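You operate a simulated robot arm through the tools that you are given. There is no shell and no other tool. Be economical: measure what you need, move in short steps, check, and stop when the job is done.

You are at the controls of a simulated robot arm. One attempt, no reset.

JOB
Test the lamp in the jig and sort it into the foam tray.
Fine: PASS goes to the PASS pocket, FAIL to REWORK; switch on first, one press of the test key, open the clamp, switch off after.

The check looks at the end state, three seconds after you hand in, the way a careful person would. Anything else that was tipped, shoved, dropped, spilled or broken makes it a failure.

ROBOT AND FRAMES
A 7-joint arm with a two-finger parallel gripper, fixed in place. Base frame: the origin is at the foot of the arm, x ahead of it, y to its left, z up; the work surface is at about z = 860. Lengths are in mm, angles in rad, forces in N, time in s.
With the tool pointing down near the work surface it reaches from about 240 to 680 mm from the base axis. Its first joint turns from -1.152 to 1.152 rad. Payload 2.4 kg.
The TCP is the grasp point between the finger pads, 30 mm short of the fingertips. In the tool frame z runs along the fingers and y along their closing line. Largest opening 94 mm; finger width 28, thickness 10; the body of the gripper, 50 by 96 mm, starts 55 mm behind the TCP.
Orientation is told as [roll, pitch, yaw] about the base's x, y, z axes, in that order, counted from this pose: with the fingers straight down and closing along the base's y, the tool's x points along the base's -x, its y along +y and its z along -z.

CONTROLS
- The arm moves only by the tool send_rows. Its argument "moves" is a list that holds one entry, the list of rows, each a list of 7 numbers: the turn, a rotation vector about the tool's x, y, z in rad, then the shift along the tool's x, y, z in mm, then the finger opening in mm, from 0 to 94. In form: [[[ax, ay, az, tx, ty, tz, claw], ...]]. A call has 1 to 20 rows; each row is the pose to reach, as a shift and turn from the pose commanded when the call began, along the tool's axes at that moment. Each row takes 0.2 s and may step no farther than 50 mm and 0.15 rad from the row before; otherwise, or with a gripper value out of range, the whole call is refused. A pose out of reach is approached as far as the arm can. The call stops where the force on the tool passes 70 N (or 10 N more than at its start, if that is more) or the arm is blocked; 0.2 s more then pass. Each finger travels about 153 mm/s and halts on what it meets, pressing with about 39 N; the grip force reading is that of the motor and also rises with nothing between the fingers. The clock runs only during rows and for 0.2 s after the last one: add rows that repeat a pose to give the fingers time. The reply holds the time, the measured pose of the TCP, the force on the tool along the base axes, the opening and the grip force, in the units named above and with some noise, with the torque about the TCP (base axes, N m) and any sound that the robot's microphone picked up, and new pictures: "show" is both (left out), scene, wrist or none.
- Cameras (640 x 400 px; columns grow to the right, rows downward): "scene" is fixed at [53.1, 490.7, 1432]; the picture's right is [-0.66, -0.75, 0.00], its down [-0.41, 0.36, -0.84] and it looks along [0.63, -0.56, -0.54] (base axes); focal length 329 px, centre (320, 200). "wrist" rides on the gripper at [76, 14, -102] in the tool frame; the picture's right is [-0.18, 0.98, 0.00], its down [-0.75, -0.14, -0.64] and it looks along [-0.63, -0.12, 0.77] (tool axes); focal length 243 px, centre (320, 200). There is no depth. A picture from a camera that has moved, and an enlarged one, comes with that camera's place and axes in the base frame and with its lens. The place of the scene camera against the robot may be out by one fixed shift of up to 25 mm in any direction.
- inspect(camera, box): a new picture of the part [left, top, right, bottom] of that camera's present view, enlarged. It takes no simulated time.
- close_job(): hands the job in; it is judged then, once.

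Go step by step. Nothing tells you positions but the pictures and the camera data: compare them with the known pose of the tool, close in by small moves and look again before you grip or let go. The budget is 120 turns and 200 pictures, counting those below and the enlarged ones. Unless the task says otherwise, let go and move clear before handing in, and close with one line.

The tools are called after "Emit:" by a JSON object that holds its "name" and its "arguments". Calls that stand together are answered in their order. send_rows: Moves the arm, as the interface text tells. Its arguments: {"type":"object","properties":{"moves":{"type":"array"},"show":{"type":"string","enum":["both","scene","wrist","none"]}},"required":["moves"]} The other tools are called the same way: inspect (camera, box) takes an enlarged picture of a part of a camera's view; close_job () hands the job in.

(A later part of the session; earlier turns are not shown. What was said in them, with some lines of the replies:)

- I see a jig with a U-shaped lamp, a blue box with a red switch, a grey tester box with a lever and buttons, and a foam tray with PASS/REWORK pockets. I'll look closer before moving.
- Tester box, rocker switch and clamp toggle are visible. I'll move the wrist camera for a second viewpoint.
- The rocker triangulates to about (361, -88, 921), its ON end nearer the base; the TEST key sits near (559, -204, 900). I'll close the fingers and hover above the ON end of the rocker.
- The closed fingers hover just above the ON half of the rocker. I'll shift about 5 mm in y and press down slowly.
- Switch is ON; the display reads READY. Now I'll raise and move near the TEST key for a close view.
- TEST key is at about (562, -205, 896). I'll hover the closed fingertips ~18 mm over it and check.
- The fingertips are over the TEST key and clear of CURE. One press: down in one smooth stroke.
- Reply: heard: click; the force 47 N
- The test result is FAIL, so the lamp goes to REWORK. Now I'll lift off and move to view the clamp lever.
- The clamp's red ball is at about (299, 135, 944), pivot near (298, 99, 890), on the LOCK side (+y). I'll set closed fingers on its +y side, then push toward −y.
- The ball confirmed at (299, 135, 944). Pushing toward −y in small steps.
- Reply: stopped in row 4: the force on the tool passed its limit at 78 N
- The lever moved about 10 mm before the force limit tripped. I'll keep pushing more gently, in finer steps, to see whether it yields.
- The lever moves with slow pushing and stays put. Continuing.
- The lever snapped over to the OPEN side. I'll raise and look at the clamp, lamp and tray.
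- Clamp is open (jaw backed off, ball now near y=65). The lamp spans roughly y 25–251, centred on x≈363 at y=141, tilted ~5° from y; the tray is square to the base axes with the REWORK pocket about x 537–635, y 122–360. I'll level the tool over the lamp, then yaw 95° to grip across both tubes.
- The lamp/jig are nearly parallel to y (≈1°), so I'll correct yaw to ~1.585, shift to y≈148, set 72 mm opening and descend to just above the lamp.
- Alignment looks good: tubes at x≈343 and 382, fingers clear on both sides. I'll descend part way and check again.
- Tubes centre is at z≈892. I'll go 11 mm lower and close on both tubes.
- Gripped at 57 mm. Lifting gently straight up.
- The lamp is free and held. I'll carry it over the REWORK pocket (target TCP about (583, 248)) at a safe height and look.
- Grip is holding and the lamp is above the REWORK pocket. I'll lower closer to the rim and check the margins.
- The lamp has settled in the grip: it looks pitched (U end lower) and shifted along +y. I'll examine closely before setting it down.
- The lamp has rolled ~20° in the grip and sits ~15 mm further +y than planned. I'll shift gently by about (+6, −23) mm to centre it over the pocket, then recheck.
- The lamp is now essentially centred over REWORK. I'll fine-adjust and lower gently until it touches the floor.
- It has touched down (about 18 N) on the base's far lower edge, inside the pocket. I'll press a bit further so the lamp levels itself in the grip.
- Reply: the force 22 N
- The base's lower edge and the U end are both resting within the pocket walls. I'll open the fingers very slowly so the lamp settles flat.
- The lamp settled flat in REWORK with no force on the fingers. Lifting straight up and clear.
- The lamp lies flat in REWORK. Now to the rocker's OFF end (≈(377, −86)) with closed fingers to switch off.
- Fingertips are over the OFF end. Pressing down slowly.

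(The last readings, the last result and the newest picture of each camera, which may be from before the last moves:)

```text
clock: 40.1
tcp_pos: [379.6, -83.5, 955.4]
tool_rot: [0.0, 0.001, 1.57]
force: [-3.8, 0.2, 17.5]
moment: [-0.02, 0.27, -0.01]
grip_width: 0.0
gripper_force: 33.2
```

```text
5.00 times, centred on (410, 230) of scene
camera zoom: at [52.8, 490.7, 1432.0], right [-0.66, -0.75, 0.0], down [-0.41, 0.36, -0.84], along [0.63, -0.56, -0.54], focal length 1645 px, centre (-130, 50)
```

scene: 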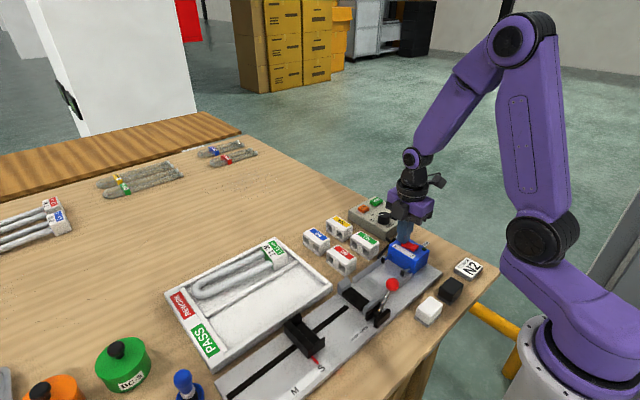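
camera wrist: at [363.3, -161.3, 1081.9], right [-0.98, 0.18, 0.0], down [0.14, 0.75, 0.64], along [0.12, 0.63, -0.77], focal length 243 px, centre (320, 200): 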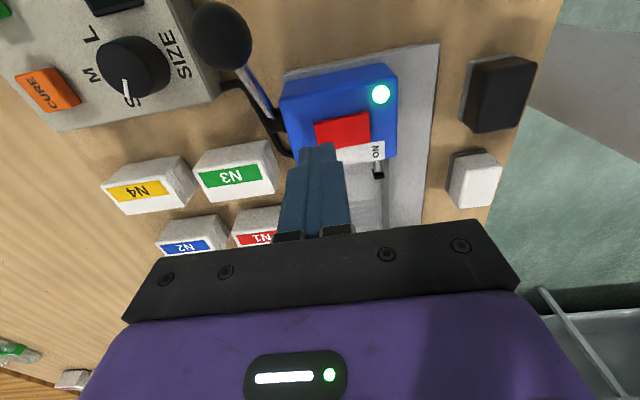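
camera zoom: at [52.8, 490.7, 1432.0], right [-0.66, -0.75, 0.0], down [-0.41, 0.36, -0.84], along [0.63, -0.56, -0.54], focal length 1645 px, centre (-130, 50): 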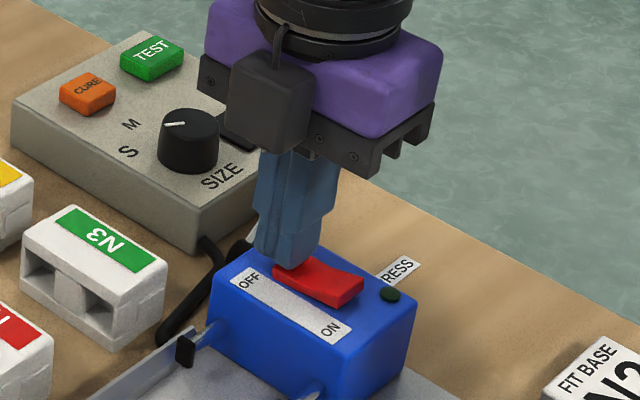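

The LED is out and the switch is OFF. Now I'll raise clear and do a final check.

Emit:
{"name": "send_rows", "arguments": {"moves": [[[0, 0, 0, 0, 0, -30, 0], [0, 0, 0, 0, 0, -75, 0], [0, 0, 0, 0, 0, -120, 0], [0, 0, 0, 0, 0, -160, 0], [0, 0, 0, 0, 0, -160, 0]]]}}

Emit:
{"name": "inspect", "arguments": {"camera": "scene", "box": [160, 190, 480, 390]}}

Emit:
{"name": "inspect", "arguments": {"camera": "scene", "box": [350, 190, 450, 270]}}

```text
clock: 41.3
tcp_pos: [380.0, -83.3, 1115.9]
tool_rot: [0.001, 0.001, 1.571]
force: [0.1, 1.4, -0.6]
moment: [0.02, -0.02, 0.0]
grip_width: 0.0
gripper_force: 33.0
camera wrist: at [367.1, -159.7, 1216.6], right [-0.98, 0.18, 0.0], down [0.14, 0.75, 0.64], along [0.12, 0.63, -0.77], focal length 243 px, centre (320, 200)
```

scene: 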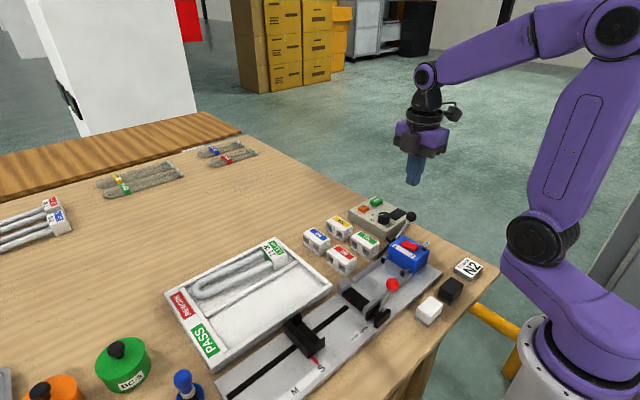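
wrist: 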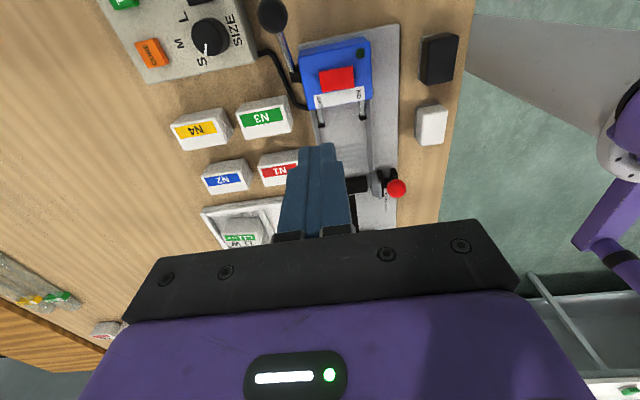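

```text
2.00 times, centred on (320, 290) of scene
camera zoom: at [53.1, 490.7, 1432.0], right [-0.66, -0.75, 0.0], down [-0.41, 0.36, -0.84], along [0.63, -0.56, -0.54], focal length 658 px, centre (320, 20)
```

zoom: 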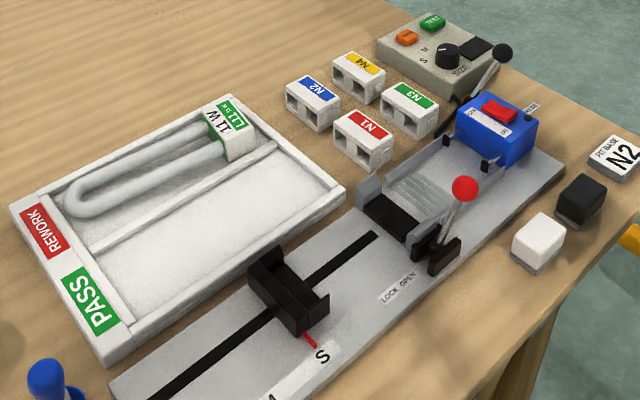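

```text
5.00 times, centred on (400, 230) of scene
camera zoom: at [53.1, 490.7, 1432.0], right [-0.66, -0.75, 0.0], down [-0.41, 0.36, -0.84], along [0.63, -0.56, -0.54], focal length 1645 px, centre (-80, 50)
```

zoom: 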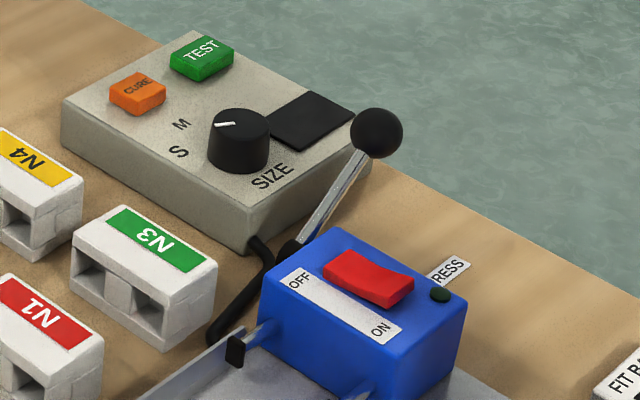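

The lamp lies flat in REWORK, the clamp is open, the switch is off and the rest of the bench is as it was, so I'm handing in.

Emit:
{"name": "close_job", "arguments": {}}

```text
The job is handed in.
```

The lamp tested FAIL on one press of the test key and is now lying flat in the REWORK pocket, with the clamp open, the switch off and the arm clear of the bench. It rolled and shifted in the grip while being carried, but it settled flat when I let go, and nothing else on the bench looked moved.
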